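You operate a simulated robot arm through the tools that you are given. There is no shell and no other tool.

Carry out the task below with a simulated robot arm. There is one attempt and no reset: what you move stays moved.

TASK
Set the controls near the top of the yellow bench. At the end: the nut three is turned to loose; the nut two is turned to loose; the nut four is turned to loose; the bolt four is set to out; whatever was shut is shut again. Leave all else as you found it, and nothing knocked over. The bolt four goes to its stop.

The check looks at the end state, three seconds after you hand in, the way a careful person would. Anything else that was tipped, shoved, dropped, spilled or broken makes it a failure.

THE ROBOT
A 6-joint arm with a two-finger parallel gripper, fixed in place. Base frame: the origin is on the floor under the middle of its stand, x ahead of it, y to its left, z up; the work surface is at about z = 850. Readings come in mm, rad, newtons and seconds.
With the tool pointing down near the work surface it reaches from about 360 to 760 mm from the base axis. Its first joint turns from -1.152 to 1.152 rad. Payload 2.45 kg.
Tool frame: the origin (TCP) lies between the finger pads and is the grasp point; the fingertips stand 24 mm ahead of it; z points along the fingers, y is the line along which they close. The gripper opens to 68 mm. The fingers are 17 mm wide and 10 mm thick; the gripper's body (40 by 70 mm) begins 41 mm behind the TCP.
Orientation is that of the tool frame in the base frame, as [roll, pitch, yaw] about the fixed x, y, z axes, in that order (R = Rz(yaw) Ry(pitch) Rx(roll)). With the fingers straight down and closing along the base's y, the tool's x points along the base's -x, its y along +y and its z along -z.

THE INTERFACE
- The arm moves only by the tool play_rows. Its argument "rows" is a list that holds one entry, the list of rows, each a list of 7 numbers: the shift along the tool's x, y, z in mm, then the turn, a rotation vector about the tool's x, y, z in rad, then the gripper command, from -1 (shut) to 1 (fully open), values between in proportion. In form: [[[x, y, z, ax, ay, az, fingers], ...]]. A call has 1 to 20 rows; each row is the pose to reach, as a shift and turn from the pose commanded when the call began, along the tool's axes at that moment. Rows are played at 5 a second. More than 50 mm and 0.15 rad between two rows, or a gripper value outside its range, and nothing of the call is played. A pose out of reach is approached as far as the arm can. The call stops where the force on the tool passes 40 N (or 10 N more than at its start, if that is more) or the arm is blocked; 0.2 s more then pass. Each finger travels about 108 mm/s and halts on what it meets, pressing with about 29 N; the grip force reading is that of the motor and also rises with nothing between the fingers. The clock runs only during rows and for 0.2 s after the last one: add rows that repeat a pose to give the fingers time. The reply holds the time, the measured pose of the TCP, the force on the tool along the base axes, the opening and the grip force, in the units named above and with some noise, with the torque about the TCP (base axes, N m) and any sound that the robot's microphone picked up.
- Cameras (640 x 400 px; columns grow to the right, rows downward): "scene" is fixed at [140.1, 403, 1504]; the picture's right is [-0.88, -0.47, 0.00], its down [-0.12, 0.22, -0.97] and it looks along [0.45, -0.86, -0.25] (base axes); focal length 332 px, centre (320, 200). "wrist" rides on the gripper at [84, 11, -75] in the tool frame; the picture's right is [-0.13, 0.99, 0.00], its down [-0.60, -0.08, -0.79] and it looks along [-0.79, -0.10, 0.61] (tool axes); focal length 251 px, centre (320, 200). There is no depth. A picture from a camera that has moved, and an enlarged one, comes with that camera's place and axes in the base frame and with its lens. The place of the scene camera against the robot may be out by one fixed shift of up to 25 mm in any direction.
- snapshot(camera): a new picture of that camera. The clock stands still meanwhile.
- zoom(camera, box): a new picture of the part [left, top, right, bottom] of that camera's present view, enlarged. The clock stands still meanwhile.
- close_job(): hands the job in; it is judged then, once.

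Places have to be worked out from the pictures, the camera data and where the tool is seen. Open the gripper and draw the arm clear of the work before you hand the job in, unless the task says otherwise.

The tools are called after "Call:" as name(argument=value, ...) on one line, values as JSON. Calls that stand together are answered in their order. play_rows: Moves the arm, as the interface text tells. Its arguments: {"type":"object","properties":{"rows":{"type":"array","items":{"type":"array","items":{"type":"array","items":{"type":"number"}}}}},"required":["rows"]} The other tools are called the same way: snapshot (camera) takes a picture; zoom (camera, box) takes an enlarged picture of a part of a camera's view; close_job () hands the job in.

At the start:

```text
time: 0.0
eef_pos: [381.4, -208.2, 1364.0]
ee_rot: [-3.141, 0.002, -3.14]
contact_force: [-0.3, 0.0, -0.3]
wrist_torque: [0.02, -0.01, -0.02]
grip_width: 67.7
grasp_force: 0.0
```

scene: 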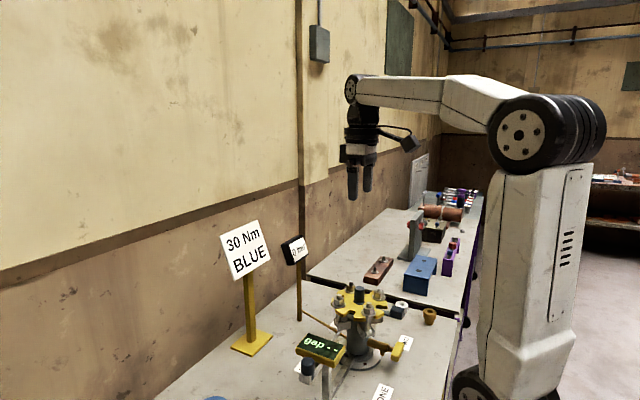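
wrist: 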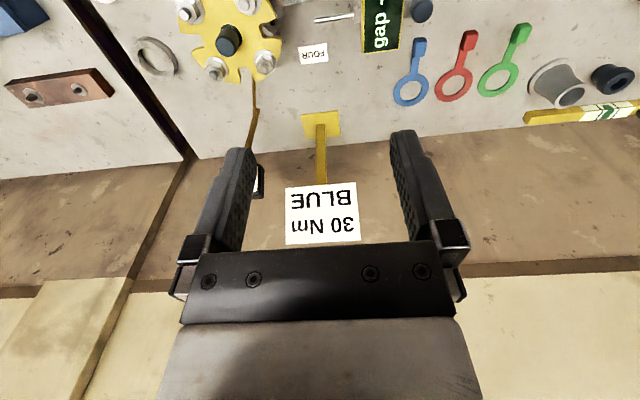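

I start by looking closely at the scene from both cameras before moving anything.

Call:
zoom(camera="scene", box=[280, 260, 480, 400])

Call:
zoom(camera="wrist", box=[120, 0, 440, 200])

Call:
zoom(camera="scene", box=[200, 200, 340, 290])

Call:
zoom(camera="wrist", box=[380, 0, 640, 160])

```text
2.86 times, centred on (380, 330) of scene
camera zoom: at [140.1, 403.0, 1504.0], right [-0.88, -0.47, 0.0], down [-0.12, 0.22, -0.97], along [0.45, -0.86, -0.25], focal length 947 px, centre (149, -171)
```

zoom: 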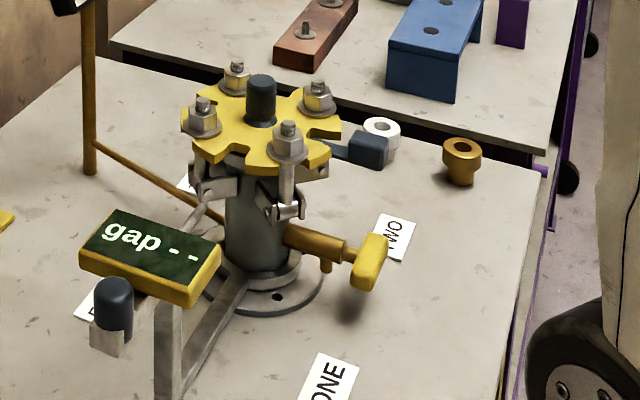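

```text
2.00 times, centred on (280, 100) of wrist
camera zoom: at [299.2, -197.4, 1438.9], right [0.13, 0.99, 0.0], down [0.6, -0.08, 0.79], along [0.79, -0.1, -0.61], focal length 503 px, centre (400, 400)
```

zoom: 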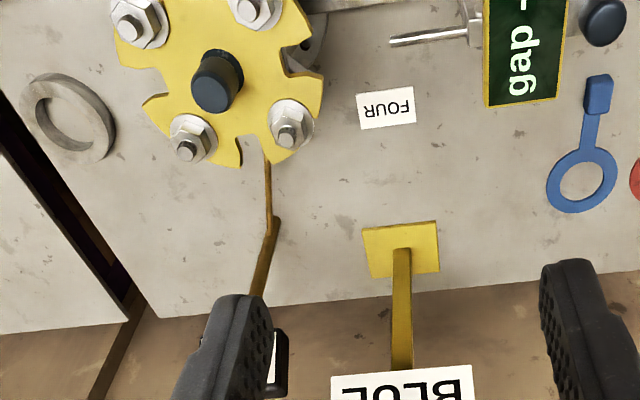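

```text
4.44 times, centred on (270, 245) of scene
camera zoom: at [140.1, 403.0, 1504.0], right [-0.88, -0.47, 0.0], down [-0.12, 0.22, -0.97], along [0.45, -0.86, -0.25], focal length 1474 px, centre (542, 0)
```

zoom: 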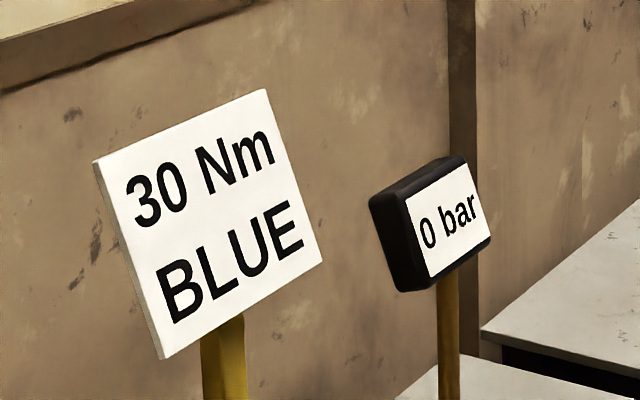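

```text
2.46 times, centred on (510, 80) of wrist
camera zoom: at [299.2, -197.4, 1438.9], right [0.13, 0.99, 0.0], down [0.6, -0.08, 0.79], along [0.79, -0.1, -0.61], focal length 619 px, centre (-148, 495)
```

zoom: 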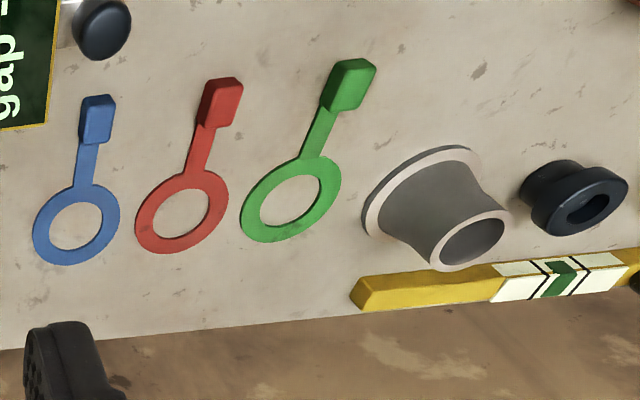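

The hub with four nuts on its yellow lid is at roughly (430, -350), top about z 1030. The other items are a gauge showing 0 bar, a sign reading 30 Nm BLUE, and the ONE/TWO/FOUR labels. I'll tilt the tool and move so the wrist camera looks steeply down on the hub from a safe height.

Call:
play_rows(rows=[[[6, -24, 30, 0, 0.1, 0, 1], [12, -48, 60, 0, 0.2, 0, 1], [18, -72, 90, 0, 0.3, 0, 1], [24, -96, 120, 0, 0.4, 0, 1], [30, -121, 150, 0, 0.5, 0, 1], [30, -121, 150, 0, 0.5, 0, 1]]])

Call:
snapshot(camera="wrist")

Call:
snapshot(camera="scene")

```text
time: 1.4
eef_pos: [350.2, -331.2, 1214.4]
ee_rot: [-3.141, -0.5, -3.141]
contact_force: [-0.1, -0.1, -0.9]
wrist_torque: [0.01, 0.02, 0.01]
grip_width: 68.0
grasp_force: 0.1
```

```text
taken
camera wrist: at [313.7, -318.9, 1319.7], right [0.11, 0.99, -0.06], down [0.91, -0.08, 0.41], along [0.4, -0.1, -0.91], focal length 251 px, centre (320, 200)
```

wrist: 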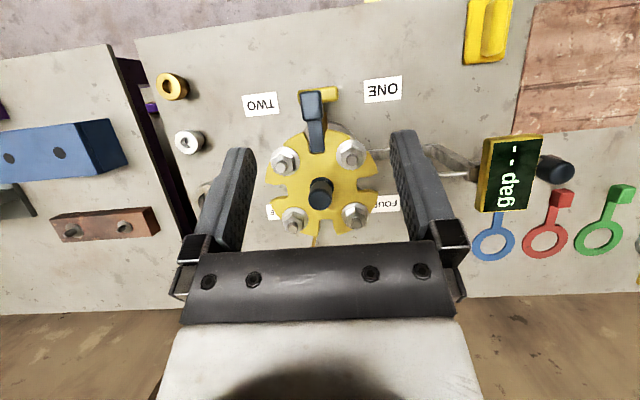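

```text
taken
```

scene: 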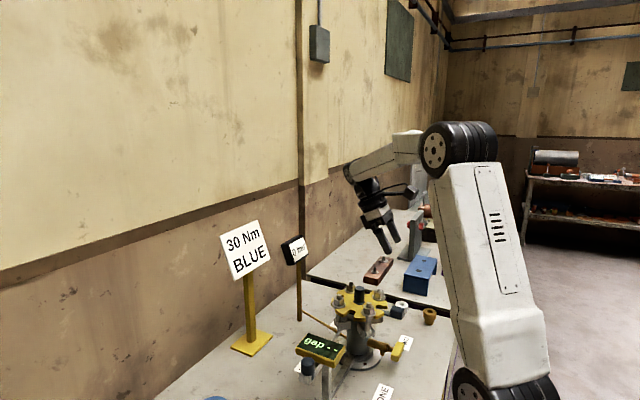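

The hub sits clearly between the fingers in the wrist view. I zoom in on it to read the nuts and bolts in detail.

Call:
zoom(camera="wrist", box=[240, 70, 420, 250])

Call:
zoom(camera="scene", box=[310, 270, 420, 380])

Call:
zoom(camera="wrist", box=[420, 0, 640, 280])

```text
2.22 times, centred on (330, 160) of wrist
camera zoom: at [313.7, -318.9, 1319.7], right [0.11, 0.99, -0.06], down [0.91, -0.08, 0.41], along [0.4, -0.1, -0.91], focal length 559 px, centre (298, 289)
```

zoom: 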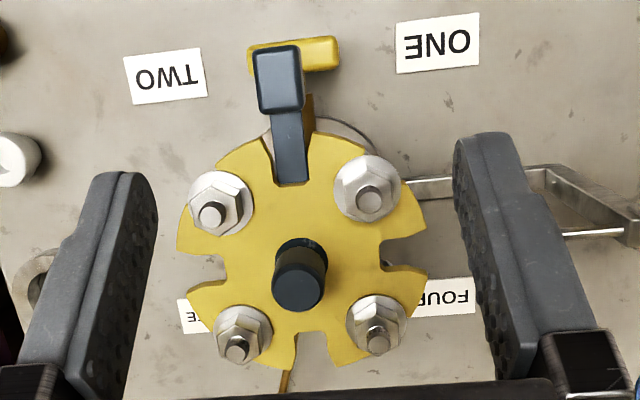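

```text
3.64 times, centred on (365, 325) of scene
camera zoom: at [140.1, 403.0, 1504.0], right [-0.88, -0.47, 0.0], down [-0.12, 0.22, -0.97], along [0.45, -0.86, -0.25], focal length 1206 px, centre (156, -254)
```

zoom: 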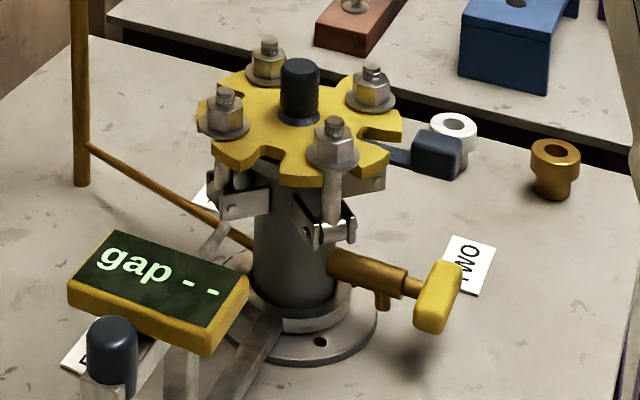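

```text
1.43 times, centred on (530, 140) of wrist
camera zoom: at [313.7, -318.9, 1319.7], right [0.11, 0.99, -0.06], down [0.91, -0.08, 0.41], along [0.4, -0.1, -0.91], focal length 359 px, centre (20, 286)
```

zoom: 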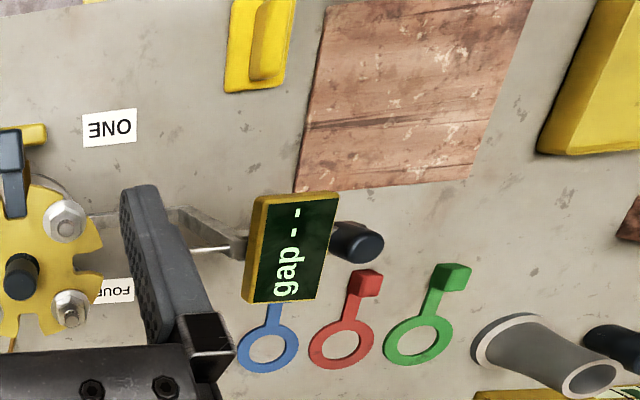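

The nut positions triangulate to roughly ONE (390,-308), TWO (390,-390), THREE (472,-390) and FOUR (474,-307), with stem tips near z 1040. I zoom tightly on the nuts to see how the hexes are oriented.

Call:
zoom(camera="wrist", box=[260, 130, 330, 180])

Call:
zoom(camera="wrist", box=[260, 190, 400, 245])

Call:
zoom(camera="wrist", box=[320, 130, 390, 180])

Call:
zoom(camera="scene", box=[325, 278, 395, 328])

```text
8.00 times, centred on (295, 155) of wrist
camera zoom: at [313.7, -318.9, 1319.7], right [0.11, 0.99, -0.06], down [0.91, -0.08, 0.41], along [0.4, -0.1, -0.91], focal length 2012 px, centre (520, 560)
```

zoom: 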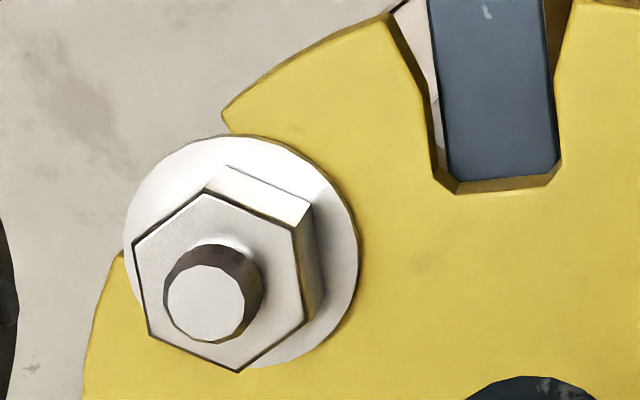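

```text
4.57 times, centred on (330, 218) of wrist
camera zoom: at [313.7, -318.9, 1319.7], right [0.11, 0.99, -0.06], down [0.91, -0.08, 0.41], along [0.4, -0.1, -0.91], focal length 1149 px, centre (274, 120)
```

zoom: 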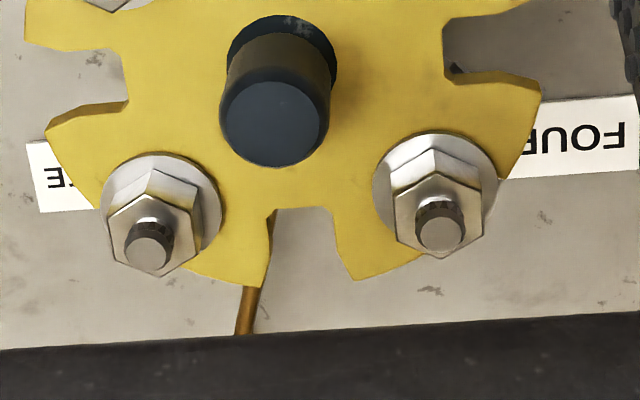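

```text
8.00 times, centred on (355, 155) of wrist
camera zoom: at [313.7, -318.9, 1319.7], right [0.11, 0.99, -0.06], down [0.91, -0.08, 0.41], along [0.4, -0.1, -0.91], focal length 2012 px, centre (40, 560)
```

zoom: 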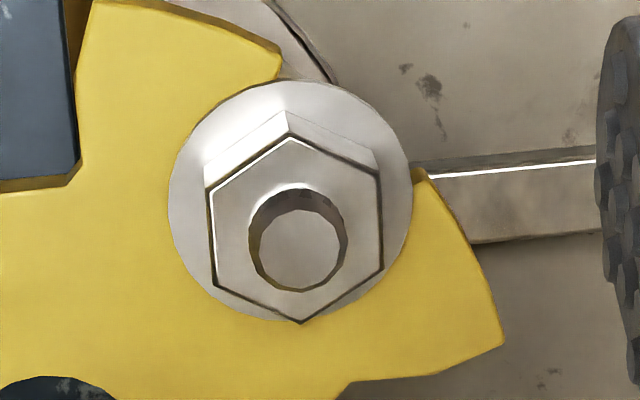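

```text
8.00 times, centred on (360, 303) of scene
camera zoom: at [140.1, 403.0, 1504.0], right [-0.88, -0.47, 0.0], down [-0.12, 0.22, -0.97], along [0.45, -0.86, -0.25], focal length 2652 px, centre (0, -624)
```

zoom: 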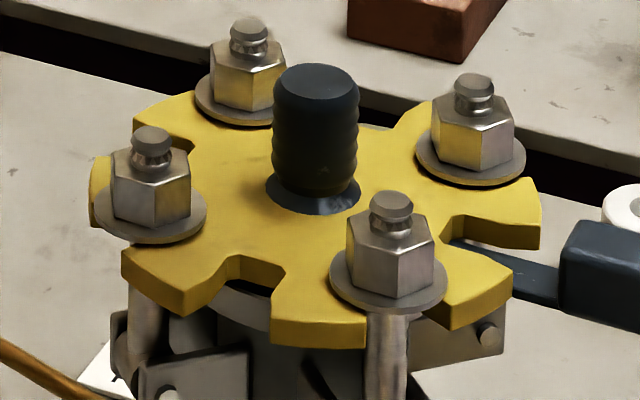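

The hexes have flats facing roughly ±y, so closing along base y fits. I take more zooms to see the lower hinge of the bolts, and one on the yellow/green bar on the bench.

Call:
zoom(camera="scene", box=[320, 300, 400, 360])

Call:
zoom(camera="scene", box=[380, 180, 490, 300])

Call:
zoom(camera="scene", box=[180, 330, 420, 400])

```text
6.67 times, centred on (360, 330) of scene
camera zoom: at [140.1, 403.0, 1504.0], right [-0.88, -0.47, 0.0], down [-0.12, 0.22, -0.97], along [0.45, -0.86, -0.25], focal length 2210 px, centre (53, -667)
```

zoom: 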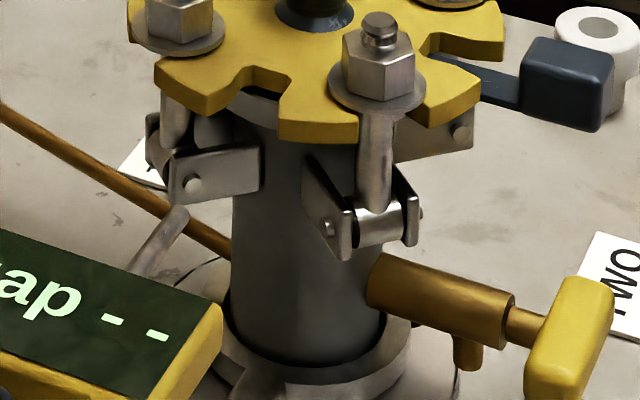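

```text
3.33 times, centred on (435, 240) of scene
camera zoom: at [140.1, 403.0, 1504.0], right [-0.88, -0.47, 0.0], down [-0.12, 0.22, -0.97], along [0.45, -0.86, -0.25], focal length 1105 px, centre (-63, 67)
```

zoom: 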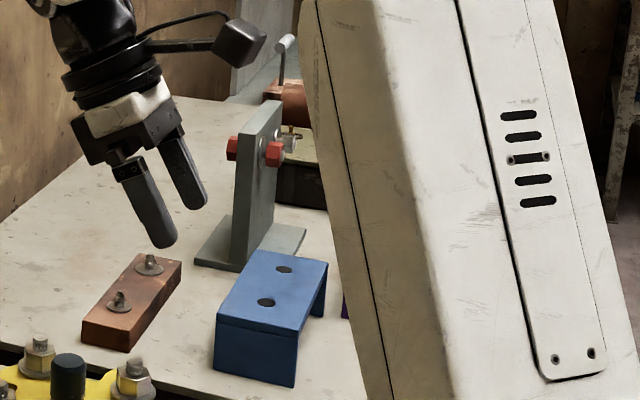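

```text
2.67 times, centred on (300, 365) of scene
camera zoom: at [140.1, 403.0, 1504.0], right [-0.88, -0.47, 0.0], down [-0.12, 0.22, -0.97], along [0.45, -0.86, -0.25], focal length 884 px, centre (373, -240)
```

zoom: 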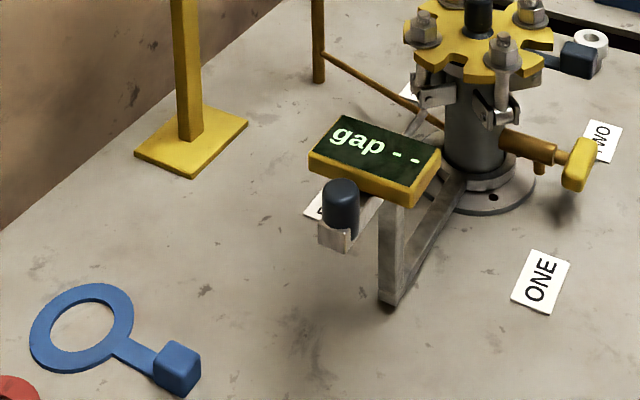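

Next I bring the tool vertical above nut THREE, TCP around (472, -390, 1120), well clear of the 1050 mm knob top. Then I check the alignment with the wrist camera.

Call:
play_rows(rows=[[[-30.4, -11.8, 4.9, 0, -0.1, 0, 1], [-60.8, -23.5, 9.8, 0, -0.2, 0, 1], [-91.3, -35.3, 14.7, 0, -0.3, 0, 1], [-121.7, -47.0, 19.6, 0, -0.4, 0, 1], [-152.1, -58.8, 24.5, 0, -0.5, 0, 1], [-152.1, -58.8, 24.5, 0, -0.5, 0, 1]]])

Call:
snapshot(camera="wrist")

Call:
snapshot(camera="scene")

```text
time: 2.8
eef_pos: [472.5, -388.4, 1119.2]
ee_rot: [-3.14, 0.003, -3.141]
contact_force: [-0.2, 0.2, 0.4]
wrist_torque: [-0.02, -0.01, -0.04]
grip_width: 68.1
grasp_force: 0.1
```

```text
taken
camera wrist: at [389.4, -377.1, 1193.8], right [0.13, 0.99, 0.0], down [0.6, -0.08, 0.79], along [0.79, -0.1, -0.61], focal length 251 px, centre (320, 200)
```

wrist: 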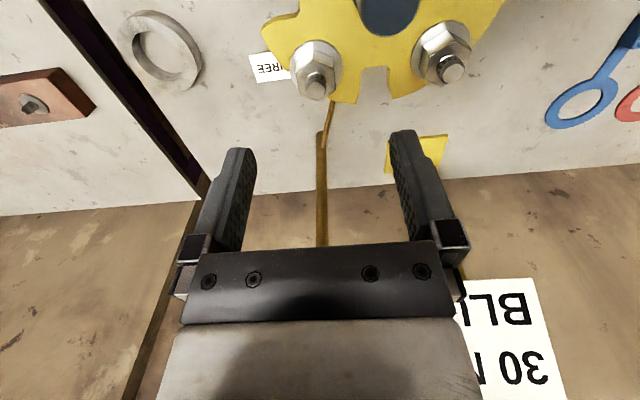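

```text
taken
```

scene: 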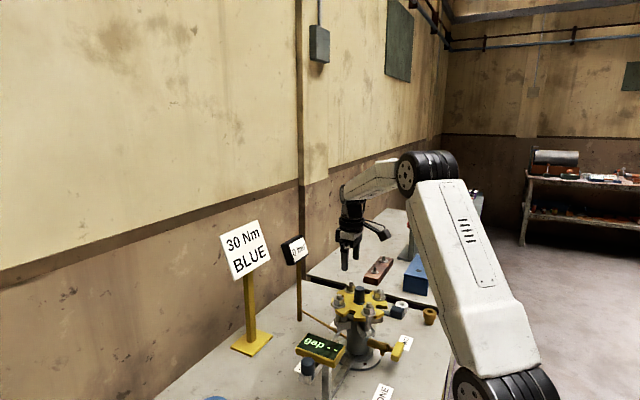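

Nut THREE is where I expected. I zoom in for more precise localization of the stem, washer and hex orientation.

Call:
zoom(camera="wrist", box=[270, 20, 370, 110])

Call:
zoom(camera="wrist", box=[390, 0, 490, 90])

```text
4.44 times, centred on (320, 65) of wrist
camera zoom: at [389.4, -377.1, 1193.8], right [0.13, 0.99, 0.0], down [0.6, -0.08, 0.79], along [0.79, -0.1, -0.61], focal length 1118 px, centre (320, 800)
```

zoom: 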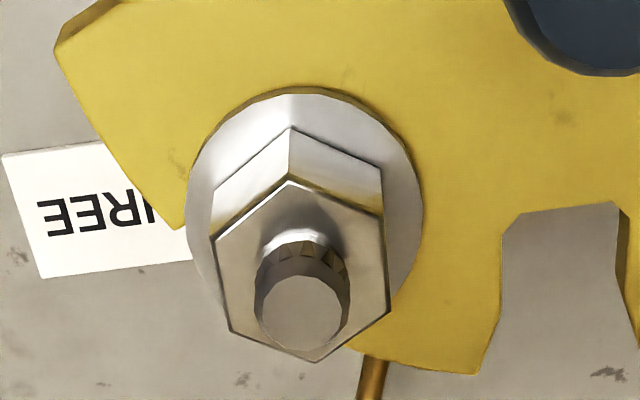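

```text
4.44 times, centred on (440, 45) of wrist
camera zoom: at [389.4, -377.1, 1193.8], right [0.13, 0.99, 0.0], down [0.6, -0.08, 0.79], along [0.79, -0.1, -0.61], focal length 1118 px, centre (-213, 889)
```

zoom: 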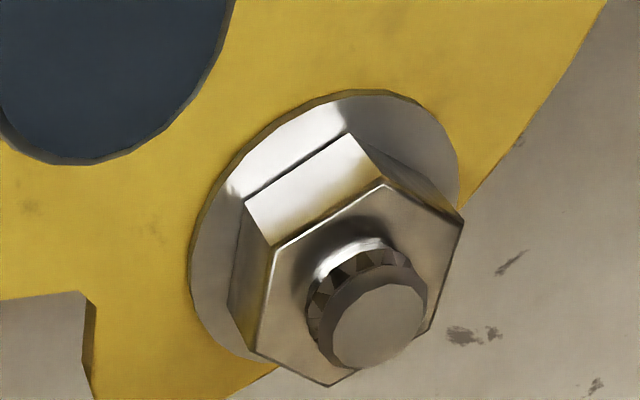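

THREE's axis is about (474, -390), with the nut spanning roughly z 1010–1029. I descend open-fingered around it to TCP z ≈ 1040, which puts the fingertips near 1016, and check before closing.

Call:
play_rows(rows=[[[-1.5, -1.6, 30, 0, 0, 0, 1], [-1.5, -1.6, 60, 0, 0, 0, 1], [-1.5, -1.6, 79, 0, 0, 0, 1], [-1.5, -1.6, 79, 0, 0, 0, 1]]])

Call:
snapshot(camera="wrist")

Call:
zoom(camera="scene", box=[310, 240, 410, 330])

```text
time: 3.8
eef_pos: [473.7, -390.9, 1040.7]
ee_rot: [-3.141, 0.0, -3.141]
contact_force: [0.3, 1.0, -0.5]
wrist_torque: [-0.01, 0.0, -0.03]
grip_width: 68.0
grasp_force: 0.1
```

```text
taken
camera wrist: at [391.6, -379.8, 1114.9], right [0.13, 0.99, 0.0], down [0.6, -0.08, 0.79], along [0.79, -0.1, -0.61], focal length 251 px, centre (320, 200)
```

wrist: 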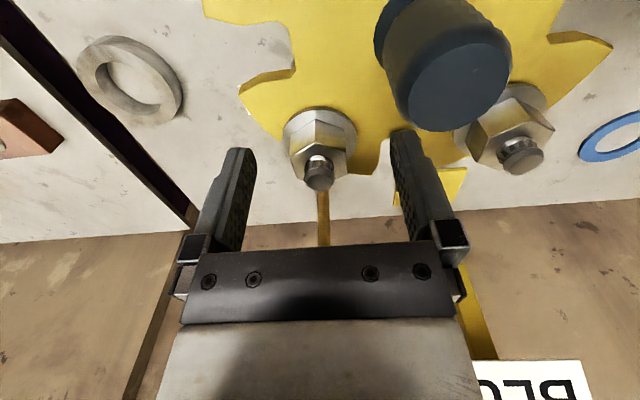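

```text
4.44 times, centred on (360, 285) of scene
camera zoom: at [140.1, 403.0, 1504.0], right [-0.88, -0.47, 0.0], down [-0.12, 0.22, -0.97], along [0.45, -0.86, -0.25], focal length 1474 px, centre (142, -178)
```

zoom: 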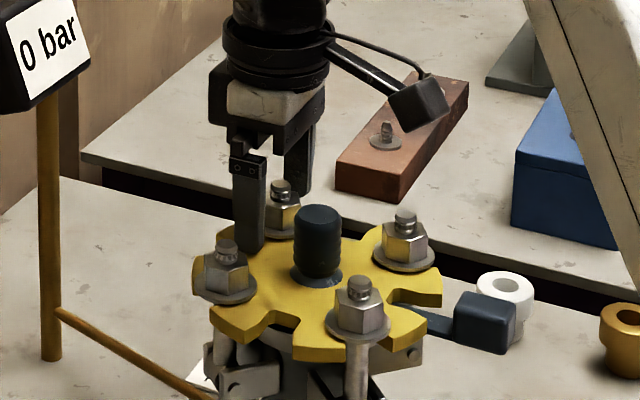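

The stem tip sits right at the TCP pixel, so alignment is good and the tips are about 8 mm above the washer. I go down 3.5 mm and close gently on the flats to read the width.

Call:
play_rows(rows=[[[0, 0, 3.5, 0, 0, 0, 1], [0, 0, 3.5, 0, 0, 0, 0], [0, 0, 3.5, 0, 0, 0, -1], [0, 0, 3.5, 0, 0, 0, -1], [0, 0, 3.5, 0, 0, 0, -1]]])

Call:
snapshot(camera="wrist")

```text
time: 5.0
eef_pos: [474.0, -391.0, 1037.7]
ee_rot: [-3.14, 0.002, 3.141]
contact_force: [4.7, 3.8, 8.8]
wrist_torque: [0.17, 0.27, -0.05]
grip_width: 24.0
grasp_force: 39.9
```

```text
taken
camera wrist: at [392.2, -379.5, 1112.4], right [0.13, 0.99, 0.0], down [0.6, -0.08, 0.79], along [0.79, -0.1, -0.61], focal length 251 px, centre (320, 200)
```

wrist: 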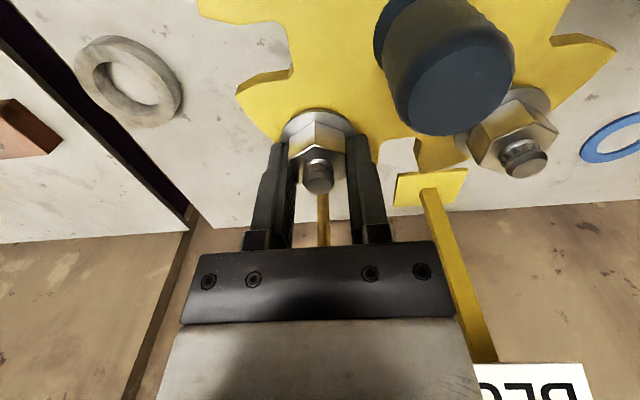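

The grip is on the 24 mm flats. Now I turn counter-clockwise seen from above (negative about tool z), slowly, to feel the resistance.

Call:
play_rows(rows=[[[0, 0, 0, 0, 0, -0.08, -1], [0, 0, 0, 0, 0, -0.16, -1], [0, 0, 0, 0, 0, -0.24, -1], [0, 0, 0, 0, 0, -0.32, -1], [0, 0, 0, 0, 0, -0.4, -1]]])

Call:
snapshot(camera="wrist")

Call:
zoom(camera="scene", box=[320, 260, 400, 330])

```text
time: 6.2
eef_pos: [474.7, -389.8, 1038.5]
ee_rot: [-3.141, 0.0, -2.741]
contact_force: [2.4, 10.0, 12.5]
wrist_torque: [0.47, 0.18, -0.09]
grip_width: 23.8
grasp_force: 39.8
```

```text
taken
camera wrist: at [394.5, -411.7, 1112.5], right [-0.27, 0.96, 0.0], down [0.59, 0.16, 0.79], along [0.76, 0.21, -0.61], focal length 251 px, centre (320, 200)
```

wrist: 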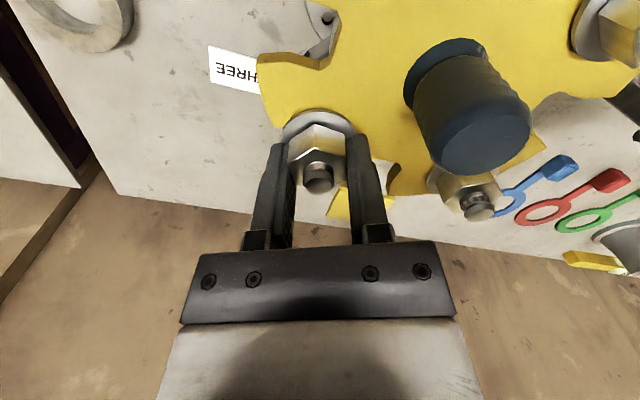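

```text
5.71 times, centred on (360, 295) of scene
camera zoom: at [140.0, 403.5, 1503.9], right [-0.88, -0.47, 0.0], down [-0.12, 0.22, -0.97], along [0.45, -0.86, -0.25], focal length 1895 px, centre (91, -343)
```

zoom: 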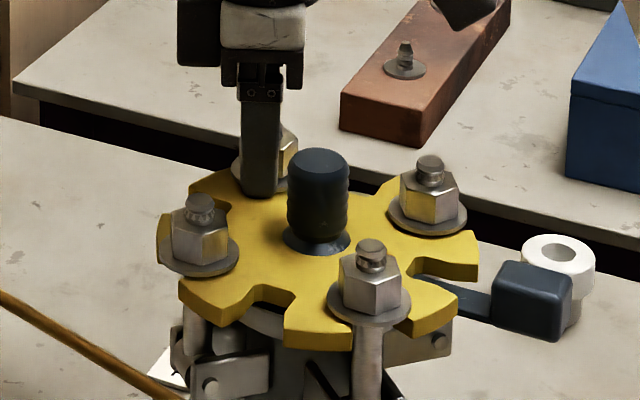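

The nut turns easily with the gripper and the torque stays low. I keep turning counter-clockwise to about -1.05 rad in total, easing the TCP about 1 mm toward +y and up to relieve the side load.

Call:
play_rows(rows=[[[-0.5, 0.8, -0.6, 0, 0, -0.1, -1], [-0.5, 0.8, -0.8, 0, 0, -0.22, -1], [-0.5, 0.8, -0.8, 0, 0, -0.34, -1], [-0.5, 0.8, -0.8, 0, 0, -0.46, -1], [-0.5, 0.8, -0.8, 0, 0, -0.58, -1], [-0.5, 0.8, -0.8, 0, 0, -0.65, -1]]])

Call:
snapshot(camera="wrist")

```text
time: 7.6
eef_pos: [475.7, -388.0, 1037.7]
ee_rot: [3.137, 0.002, -2.088]
contact_force: [-4.6, 16.3, 6.0]
wrist_torque: [1.34, 0.13, -0.09]
grip_width: 23.9
grasp_force: 40.0
```

```text
taken
camera wrist: at [424.3, -455.6, 1112.4], right [-0.8, 0.6, 0.0], down [0.37, 0.48, 0.79], along [0.48, 0.63, -0.61], focal length 251 px, centre (320, 200)
```

wrist: 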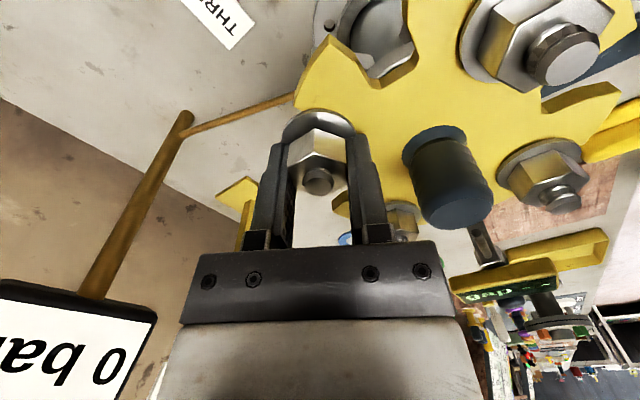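

THREE has turned about 60°. The side force suggests my grip is about 2 mm off the nut's axis in x. I open only to about 40 mm to stay clear of the knob, then look at the result.

Call:
play_rows(rows=[[[0, 0, 0, 0, 0, 0, -0.3], [0, 0, 0, 0, 0, 0, 0.2], [0, 0, 0, 0, 0, 0, 0.2]]])

Call:
zoom(camera="wrist", box=[240, 80, 400, 220])

```text
time: 8.4
eef_pos: [475.0, -389.7, 1038.6]
ee_rot: [3.141, -0.001, -2.089]
contact_force: [0.5, 0.4, 1.0]
wrist_torque: [0.01, 0.0, -0.04]
grip_width: 40.7
grasp_force: 0.0
```

```text
2.86 times, centred on (320, 150) of wrist
camera zoom: at [424.9, -456.4, 1113.1], right [-0.8, 0.61, 0.0], down [0.37, 0.49, 0.79], along [0.48, 0.63, -0.61], focal length 718 px, centre (320, 343)
```

zoom: 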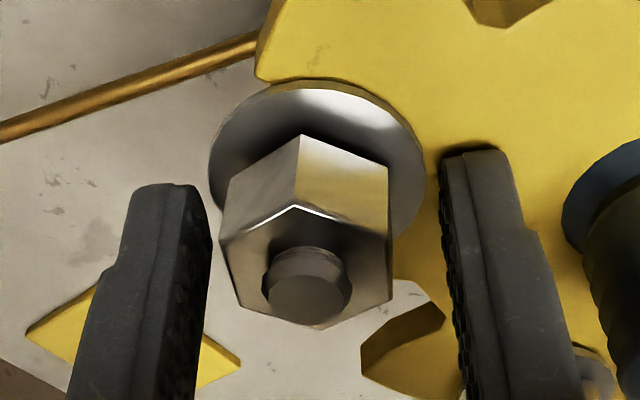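

The nut has clearly turned 60°. I'll raise the gripper a little to view nut THREE and its bolt unobstructed, and check that the bolt itself hasn't shifted outward.

Call:
play_rows(rows=[[[0, 0, -20, 0, 0, 0, 0.2], [0, 0, -50, 0, 0, 0.1, 0.2], [0, 0, -80, 0, 0, 0.25, 0.2], [0, 0, -80, 0, 0, 0.4, 0.2], [0, 0, -80, 0, 0, 0.55, 0.2], [0, 0, -80, 0, 0, 0.7, 0.2], [0, 0, -80, 0, 0, 0.85, 0.2], [0, 0, -80, 0, 0, 1.0, 0.2], [0, 0, -80, 0, 0, 1.05, 0.2], [0, 0, -80, 0, 0, 1.05, 0.2]]])

Call:
zoom(camera="wrist", box=[270, 20, 370, 110])

Call:
zoom(camera="scene", box=[325, 278, 395, 328])

```text
time: 10.6
eef_pos: [476.5, -389.8, 1119.0]
ee_rot: [-3.141, 0.001, 3.14]
contact_force: [0.7, -0.8, 0.2]
wrist_torque: [0.0, -0.01, -0.03]
grip_width: 40.6
grasp_force: 0.1
```

```text
4.44 times, centred on (320, 65) of wrist
camera zoom: at [393.0, -378.4, 1192.6], right [0.13, 0.99, 0.0], down [0.6, -0.08, 0.79], along [0.79, -0.1, -0.61], focal length 1118 px, centre (320, 800)
```

zoom: 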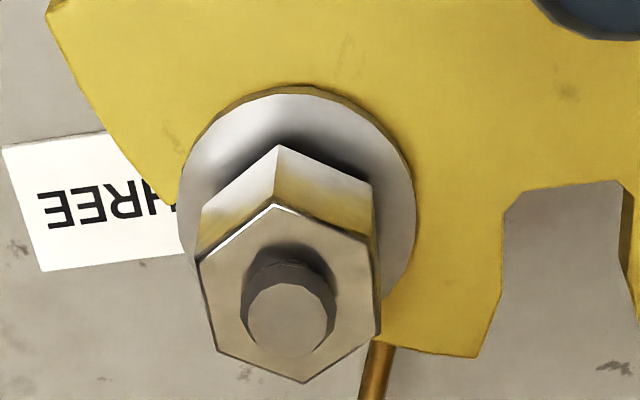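

```text
8.00 times, centred on (360, 303) of scene
camera zoom: at [140.1, 403.0, 1504.0], right [-0.88, -0.47, 0.0], down [-0.12, 0.22, -0.97], along [0.45, -0.86, -0.25], focal length 2652 px, centre (0, -624)
```

zoom: 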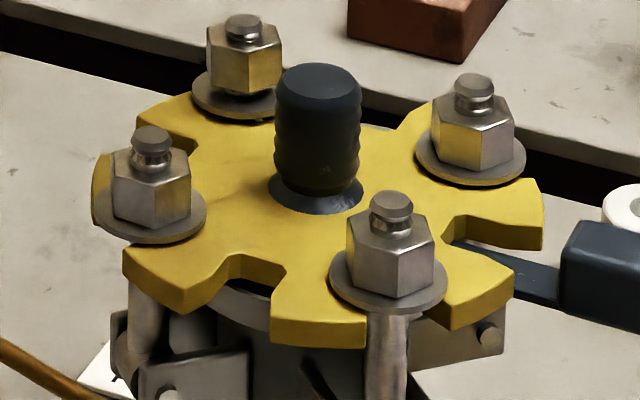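

Nut THREE has risen about 3 mm off its washer, so the direction is right. It isn't at a stop yet, and the freed bolt has leaned out about 4 mm. I re-center on the current nut axis (~(476.5, -392.5)), descend and re-grip on the next flats.

Call:
play_rows(rows=[[[0, -2.7, 30, 0, 0, 0, 0.5], [0, -2.7, 60, 0, 0, 0, 0.5], [0, -2.7, 79, 0, 0, 0, 0.5], [0, -2.7, 79, 0, 0, 0, 0.0], [0, -2.7, 79, 0, 0, 0, -1], [0, -2.7, 79, 0, 0, 0, -1], [0, -2.7, 79, 0, 0, 0, -1]]])

Call:
zoom(camera="wrist", box=[240, 80, 400, 220])

```text
time: 12.2
eef_pos: [474.6, -392.5, 1039.8]
ee_rot: [-3.141, -0.001, 3.141]
contact_force: [-6.2, -9.4, -4.2]
wrist_torque: [0.48, -0.75, 0.04]
grip_width: 23.8
grasp_force: 40.2
```

```text
2.86 times, centred on (320, 150) of wrist
camera zoom: at [392.0, -380.5, 1113.6], right [0.13, 0.99, 0.0], down [0.6, -0.08, 0.79], along [0.79, -0.1, -0.61], focal length 718 px, centre (320, 343)
```

zoom: 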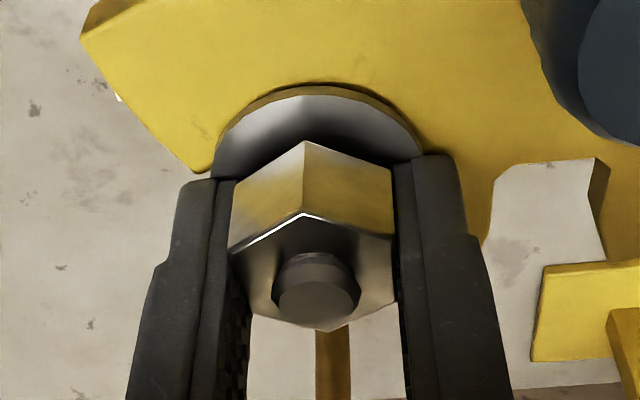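

Gripped again at 24 mm. I turn counter-clockwise a further 60° in small steps while rising with the nut.

Call:
play_rows(rows=[[[0, 0, -0.3, 0, 0, -0.12, -1], [0, 0, -0.6, 0, 0, -0.24, -1], [0, 0, -1.0, 0, 0, -0.36, -1], [0, 0, -1.3, 0, 0, -0.48, -1], [0, 0, -1.6, 0, 0, -0.6, -1]]])

Call:
zoom(camera="wrist", box=[240, 80, 400, 220])

```text
time: 13.4
eef_pos: [475.4, -389.0, 1038.6]
ee_rot: [3.137, 0.001, -2.54]
contact_force: [-6.3, 4.0, -11.5]
wrist_torque: [0.83, -0.03, -0.82]
grip_width: 24.8
grasp_force: 40.2
```

```text
2.86 times, centred on (320, 150) of wrist
camera zoom: at [401.5, -428.8, 1113.8], right [-0.45, 0.89, 0.01], down [0.54, 0.27, 0.79], along [0.7, 0.36, -0.61], focal length 718 px, centre (320, 343)
```

zoom: 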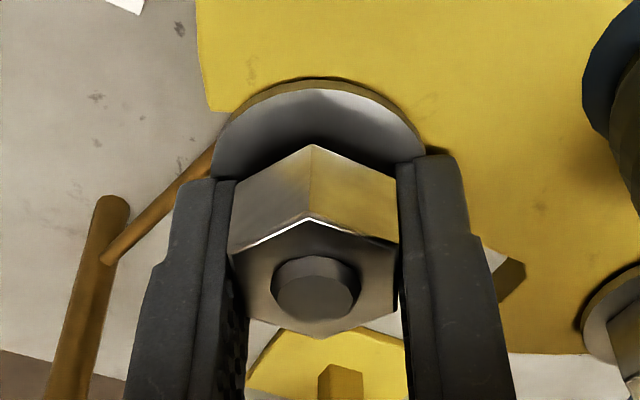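

The resisting torque jumped to -0.82 N·m and the pads began to ride up on the flats, so nut THREE has reached its loose stop (about 90° in total). I back off the twist slightly and ease the bolt back inward before releasing.

Call:
play_rows(rows=[[[0, 0, 0, 0, 0, 0.06, -1], [0.2, 1.2, 0, 0, 0, 0.1, -1], [0.4, 2.4, 0, 0, 0, 0.1, -1], [0.4, 2.4, 0, 0, 0, 0.1, -1]]])

```text
time: 14.4
eef_pos: [474.0, -389.8, 1039.6]
ee_rot: [3.14, 0.001, -2.644]
contact_force: [3.3, 5.5, -21.0]
wrist_torque: [0.65, -0.49, -0.04]
grip_width: 23.9
grasp_force: 39.8
```

Torque is back near zero and the axis is at (474, -390), its original place. I relieve the upward pull and open to about 40 mm.

Call:
play_rows(rows=[[[0, 0, 1.2, 0, 0, 0, -1], [0, 0, 1.2, 0, 0, 0, -0.25], [0, 0, 1.2, 0, 0, 0, 0.2], [0, 0, 1.2, 0, 0, 0, 0.2]]])

Call:
zoom(camera="wrist", box=[240, 80, 400, 220])

```text
time: 15.4
eef_pos: [473.3, -391.5, 1039.9]
ee_rot: [-3.14, -0.001, -2.642]
contact_force: [-0.4, 0.6, -0.4]
wrist_torque: [0.0, 0.02, -0.04]
grip_width: 40.9
grasp_force: 0.1
```

```text
2.86 times, centred on (320, 150) of wrist
camera zoom: at [395.9, -420.9, 1114.8], right [-0.36, 0.93, 0.0], down [0.57, 0.22, 0.79], along [0.74, 0.29, -0.61], focal length 718 px, centre (320, 343)
```

zoom: 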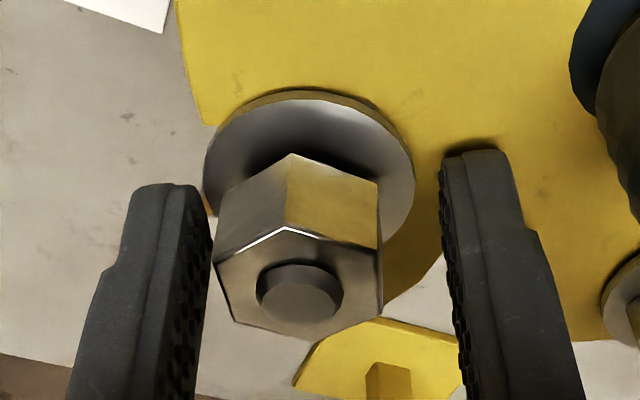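

The torque is gone and the grip is released. The bolt tip looks about 3–4 mm outward again, so I rise and compare the views.

Call:
play_rows(rows=[[[0, 0, -25, 0, 0, 0, 0.2], [0, 0, -55, 0, 0, 0.1, 0.2], [0, 0, -80, 0, 0, 0.2, 0.2], [0, 0, -80, 0, 0, 0.35, 0.2], [0, 0, -80, 0, 0, 0.5, 0.2], [0, 0, -80, 0, 0, 0.5, 0.2]]])

Call:
zoom(camera="wrist", box=[270, 20, 370, 110])

Call:
zoom(camera="scene", box=[325, 278, 395, 328])

```text
time: 16.8
eef_pos: [475.5, -389.3, 1119.0]
ee_rot: [3.141, -0.001, 3.139]
contact_force: [-0.3, -0.3, -0.1]
wrist_torque: [-0.05, -0.04, -0.02]
grip_width: 40.9
grasp_force: 0.1
```

```text
4.44 times, centred on (320, 65) of wrist
camera zoom: at [392.0, -377.7, 1194.1], right [0.13, 0.99, 0.0], down [0.6, -0.08, 0.79], along [0.79, -0.1, -0.61], focal length 1118 px, centre (320, 800)
```

zoom: 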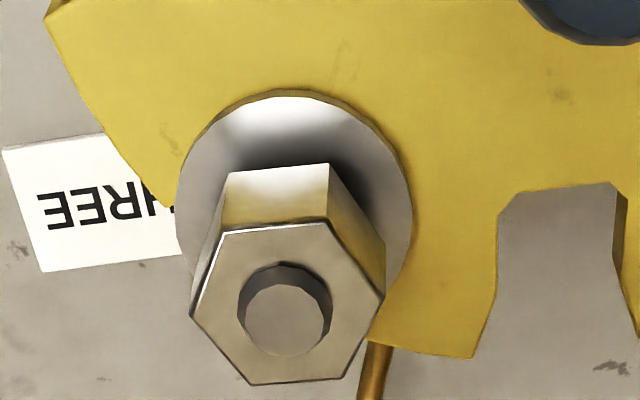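

```text
8.00 times, centred on (360, 303) of scene
camera zoom: at [140.1, 403.0, 1504.0], right [-0.88, -0.47, 0.0], down [-0.12, 0.22, -0.97], along [0.45, -0.86, -0.25], focal length 2652 px, centre (0, -624)
```

zoom: 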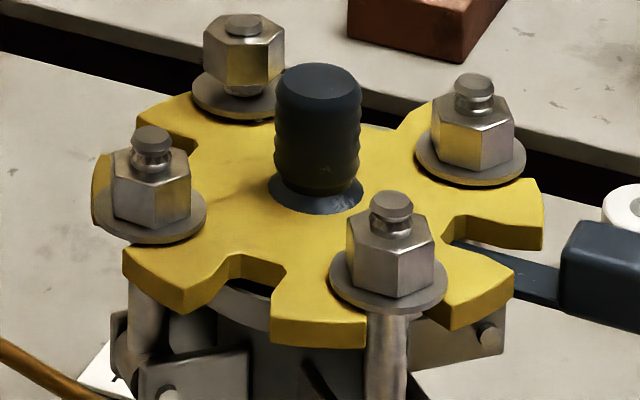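

Nut THREE is now up against the stem head and rotated 90°, fully loose. Its bolt settles back to a small natural lean with the slack. Next I move over nut TWO at about (392, -390) and check alignment from above.

Call:
play_rows(rows=[[[28, -0.4, 0, 0, 0, 0, 0.2], [56, -0.8, 0, 0, 0, 0, 0.2], [83.5, -1.2, 0, 0, 0, 0, 0.2], [83.5, -1.2, 0, 0, 0, 0, 0.2]]])

Call:
zoom(camera="wrist", box=[270, 20, 370, 110])

Call:
snapshot(camera="wrist")

```text
time: 17.8
eef_pos: [391.4, -389.4, 1121.1]
ee_rot: [3.141, -0.001, -3.14]
contact_force: [0.2, 0.1, 1.0]
wrist_torque: [-0.01, -0.01, 0.0]
grip_width: 41.0
grasp_force: 0.0
```

```text
4.44 times, centred on (320, 65) of wrist
camera zoom: at [308.2, -378.7, 1196.0], right [0.13, 0.99, 0.0], down [0.6, -0.08, 0.79], along [0.79, -0.1, -0.61], focal length 1118 px, centre (320, 800)
```

zoom: 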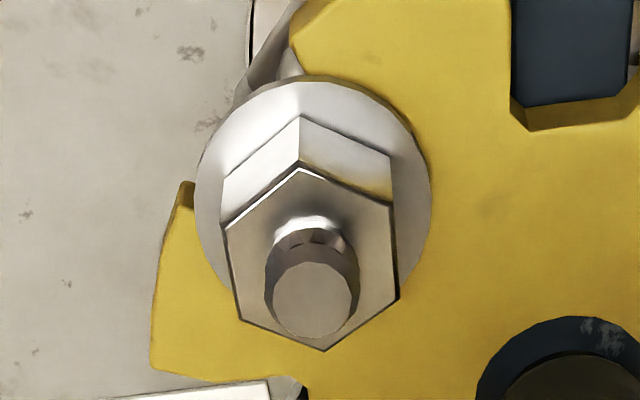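

```text
taken
camera wrist: at [308.2, -378.7, 1196.0], right [0.13, 0.99, 0.0], down [0.6, -0.08, 0.79], along [0.79, -0.1, -0.61], focal length 251 px, centre (320, 200)
```

wrist: 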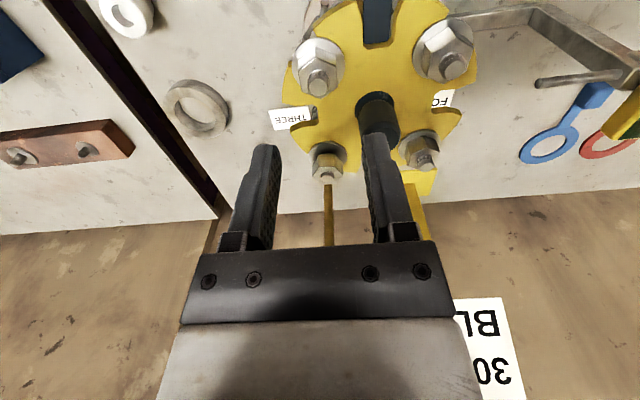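

TWO looks within about 1 mm of centre. I rotate the open gripper 60° clockwise at this height so I can later turn 90° counter-clockwise in a single grip, and use this second view to refine the axis.

Call:
play_rows(rows=[[[0, -1.2, 0, 0, 0, 0.15, 0.2], [0, -1.2, 0, 0, 0, 0.3, 0.2], [0, -1.2, 0, 0, 0, 0.45, 0.2], [0, -1.2, 0, 0, 0, 0.6, 0.2], [0, -1.2, 0, 0, 0, 0.75, 0.2], [0, -1.2, 0, 0, 0, 0.9, 0.2], [0, -1.2, 0, 0, 0, 1.047, 0.2], [0, -1.2, 0, 0, 0, 1.047, 0.2]]])

Call:
zoom(camera="wrist", box=[270, 20, 370, 110])

Call:
snapshot(camera="scene")

```text
time: 19.6
eef_pos: [389.9, -392.2, 1119.7]
ee_rot: [-3.141, 0.0, 2.093]
contact_force: [-0.1, -0.3, -0.2]
wrist_torque: [-0.04, 0.03, -0.05]
grip_width: 40.7
grasp_force: 0.0
```

```text
4.44 times, centred on (320, 65) of wrist
camera zoom: at [359.2, -313.7, 1195.2], right [0.92, 0.38, 0.0], down [0.23, -0.56, 0.79], along [0.3, -0.73, -0.61], focal length 1118 px, centre (320, 800)
```

zoom: 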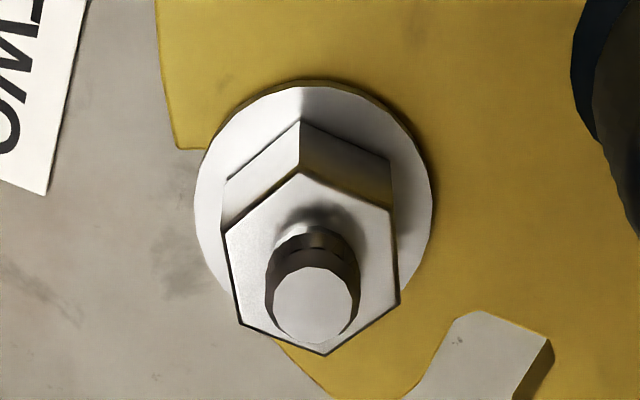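

```text
taken
```

scene: 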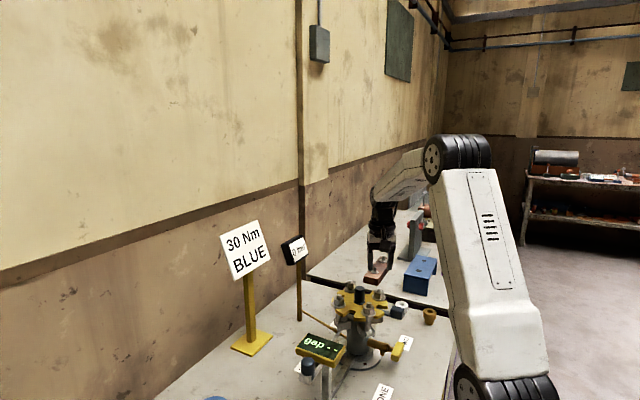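

The two views put the axis about (-0.9, +0.8) mm from the TCP. I apply that correction, descend 82 mm and close on the flats.

Call:
play_rows(rows=[[[1.1, -0.4, 30, 0, 0, 0, 0.3], [1.1, -0.4, 60, 0, 0, 0, 0.3], [1.1, -0.4, 82, 0, 0, 0, 0.3], [1.1, -0.4, 82, 0, 0, 0, 0.3], [1.1, -0.4, 82, 0, 0, 0, -0.3], [1.1, -0.4, 82, 0, 0, 0, -1], [1.1, -0.4, 82, 0, 0, 0, -1], [1.1, -0.4, 82, 0, 0, 0, -1]]])

Call:
zoom(camera="wrist", box=[240, 80, 400, 220])

Call:
zoom(camera="scene", box=[320, 240, 420, 340])

```text
time: 21.4
eef_pos: [388.4, -392.6, 1036.8]
ee_rot: [3.141, 0.003, 2.095]
contact_force: [-5.4, -7.1, 10.3]
wrist_torque: [-0.51, -0.09, 0.02]
grip_width: 23.9
grasp_force: 40.2
```

```text
2.86 times, centred on (320, 150) of wrist
camera zoom: at [357.8, -312.9, 1112.3], right [0.92, 0.38, 0.0], down [0.23, -0.56, 0.8], along [0.31, -0.73, -0.61], focal length 718 px, centre (320, 343)
```

zoom: 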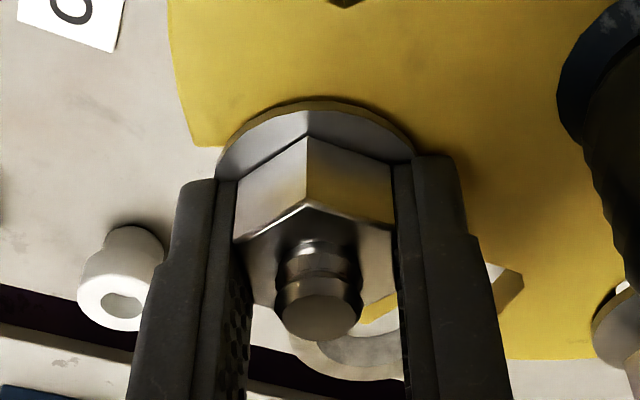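

```text
4.00 times, centred on (370, 290) of scene
camera zoom: at [139.8, 402.9, 1504.1], right [-0.88, -0.47, 0.0], down [-0.12, 0.22, -0.97], along [0.45, -0.86, -0.25], focal length 1326 px, centre (120, -160)
```

zoom: 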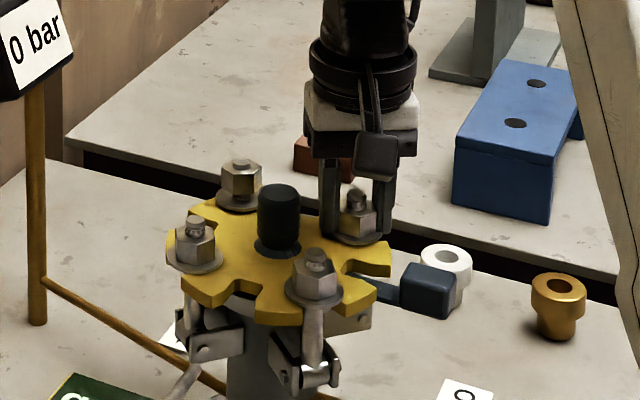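

The grip is clean on nut TWO. I turn it counter-clockwise to about -1.2 rad, lifting with the thread.

Call:
play_rows(rows=[[[0, 0, -0.2, 0, 0, -0.1, -1], [0, 0, -0.5, 0, 0, -0.2, -1], [0, 0, -0.8, 0, 0, -0.3, -1], [0, 0, -1.1, 0, 0, -0.4, -1], [0, 0, -1.4, 0, 0, -0.5, -1], [0, 0, -1.7, 0, 0, -0.6, -1], [0, 0, -2.0, 0, 0, -0.7, -1], [0, 0, -2.4, 0, 0, -0.8, -1], [0, 0, -2.7, 0, 0, -0.9, -1], [0, 0, -3.0, 0, 0, -1.0, -1], [0, 0, -3.4, 0, 0, -1.1, -1], [0, 0, -3.7, 0, 0, -1.2, -1]]])

Call:
zoom(camera="wrist", box=[240, 80, 400, 220])

```text
time: 24.0
eef_pos: [389.5, -392.0, 1038.6]
ee_rot: [3.135, -0.004, -2.986]
contact_force: [1.6, -1.8, -31.9]
wrist_torque: [-0.01, -0.06, -0.02]
grip_width: 23.9
grasp_force: 40.1
```

```text
2.86 times, centred on (320, 150) of wrist
camera zoom: at [305.7, -393.4, 1114.3], right [-0.03, 1.0, 0.01], down [0.61, 0.01, 0.79], along [0.79, 0.02, -0.61], focal length 718 px, centre (320, 343)
```

zoom: 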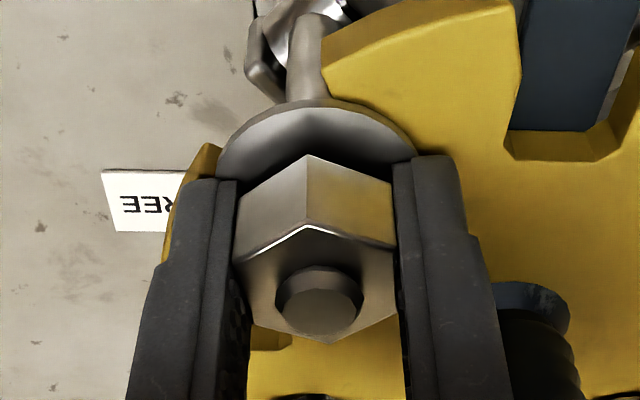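

The torque is tiny but the tool is pulling up with 32 N, so I lifted faster than the thread. I lower by about 2.5 mm, then turn the remaining part until the stop is felt.

Call:
play_rows(rows=[[[0, 0, 1.5, 0, 0, 0, -1], [0, 0, 2.5, 0, 0, -0.05, -1], [0, 0, 2.4, 0, 0, -0.12, -1], [0, 0, 2.2, 0, 0, -0.2, -1], [0, 0, 2.0, 0, 0, -0.28, -1], [0, 0, 1.8, 0, 0, -0.35, -1]]])

Call:
zoom(camera="wrist", box=[240, 80, 400, 220])

```text
time: 25.4
eef_pos: [388.3, -391.6, 1038.5]
ee_rot: [3.14, 0.001, -2.636]
contact_force: [-11.4, 9.1, -7.4]
wrist_torque: [-0.01, 0.24, 0.01]
grip_width: 23.8
grasp_force: 40.1
```

```text
2.86 times, centred on (320, 150) of wrist
camera zoom: at [311.1, -421.8, 1114.1], right [-0.37, 0.93, 0.0], down [0.57, 0.22, 0.79], along [0.74, 0.29, -0.61], focal length 718 px, centre (320, 343)
```

zoom: 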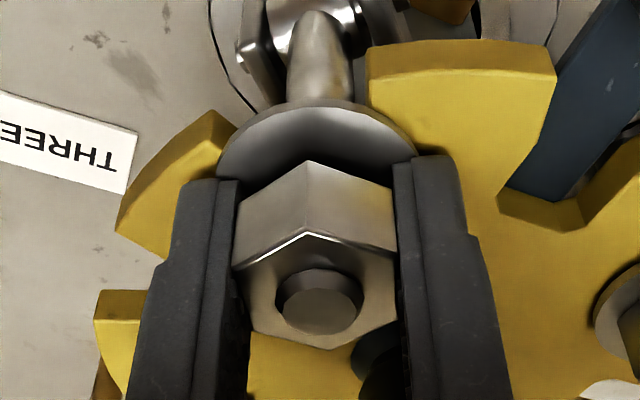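

At -1.55 rad there's still no stop torque. I continue in small steps until I feel it.

Call:
play_rows(rows=[[[0, 0, -0.1, 0, 0, -0.05, -1], [0, 0, -0.2, 0, 0, -0.1, -1], [0, 0, -0.3, 0, 0, -0.15, -1]]])

```text
time: 26.2
eef_pos: [390.2, -390.7, 1038.1]
ee_rot: [3.14, 0.003, -2.489]
contact_force: [-3.2, 12.3, -7.9]
wrist_torque: [0.58, -0.17, -0.86]
grip_width: 25.4
grasp_force: 40.2
```

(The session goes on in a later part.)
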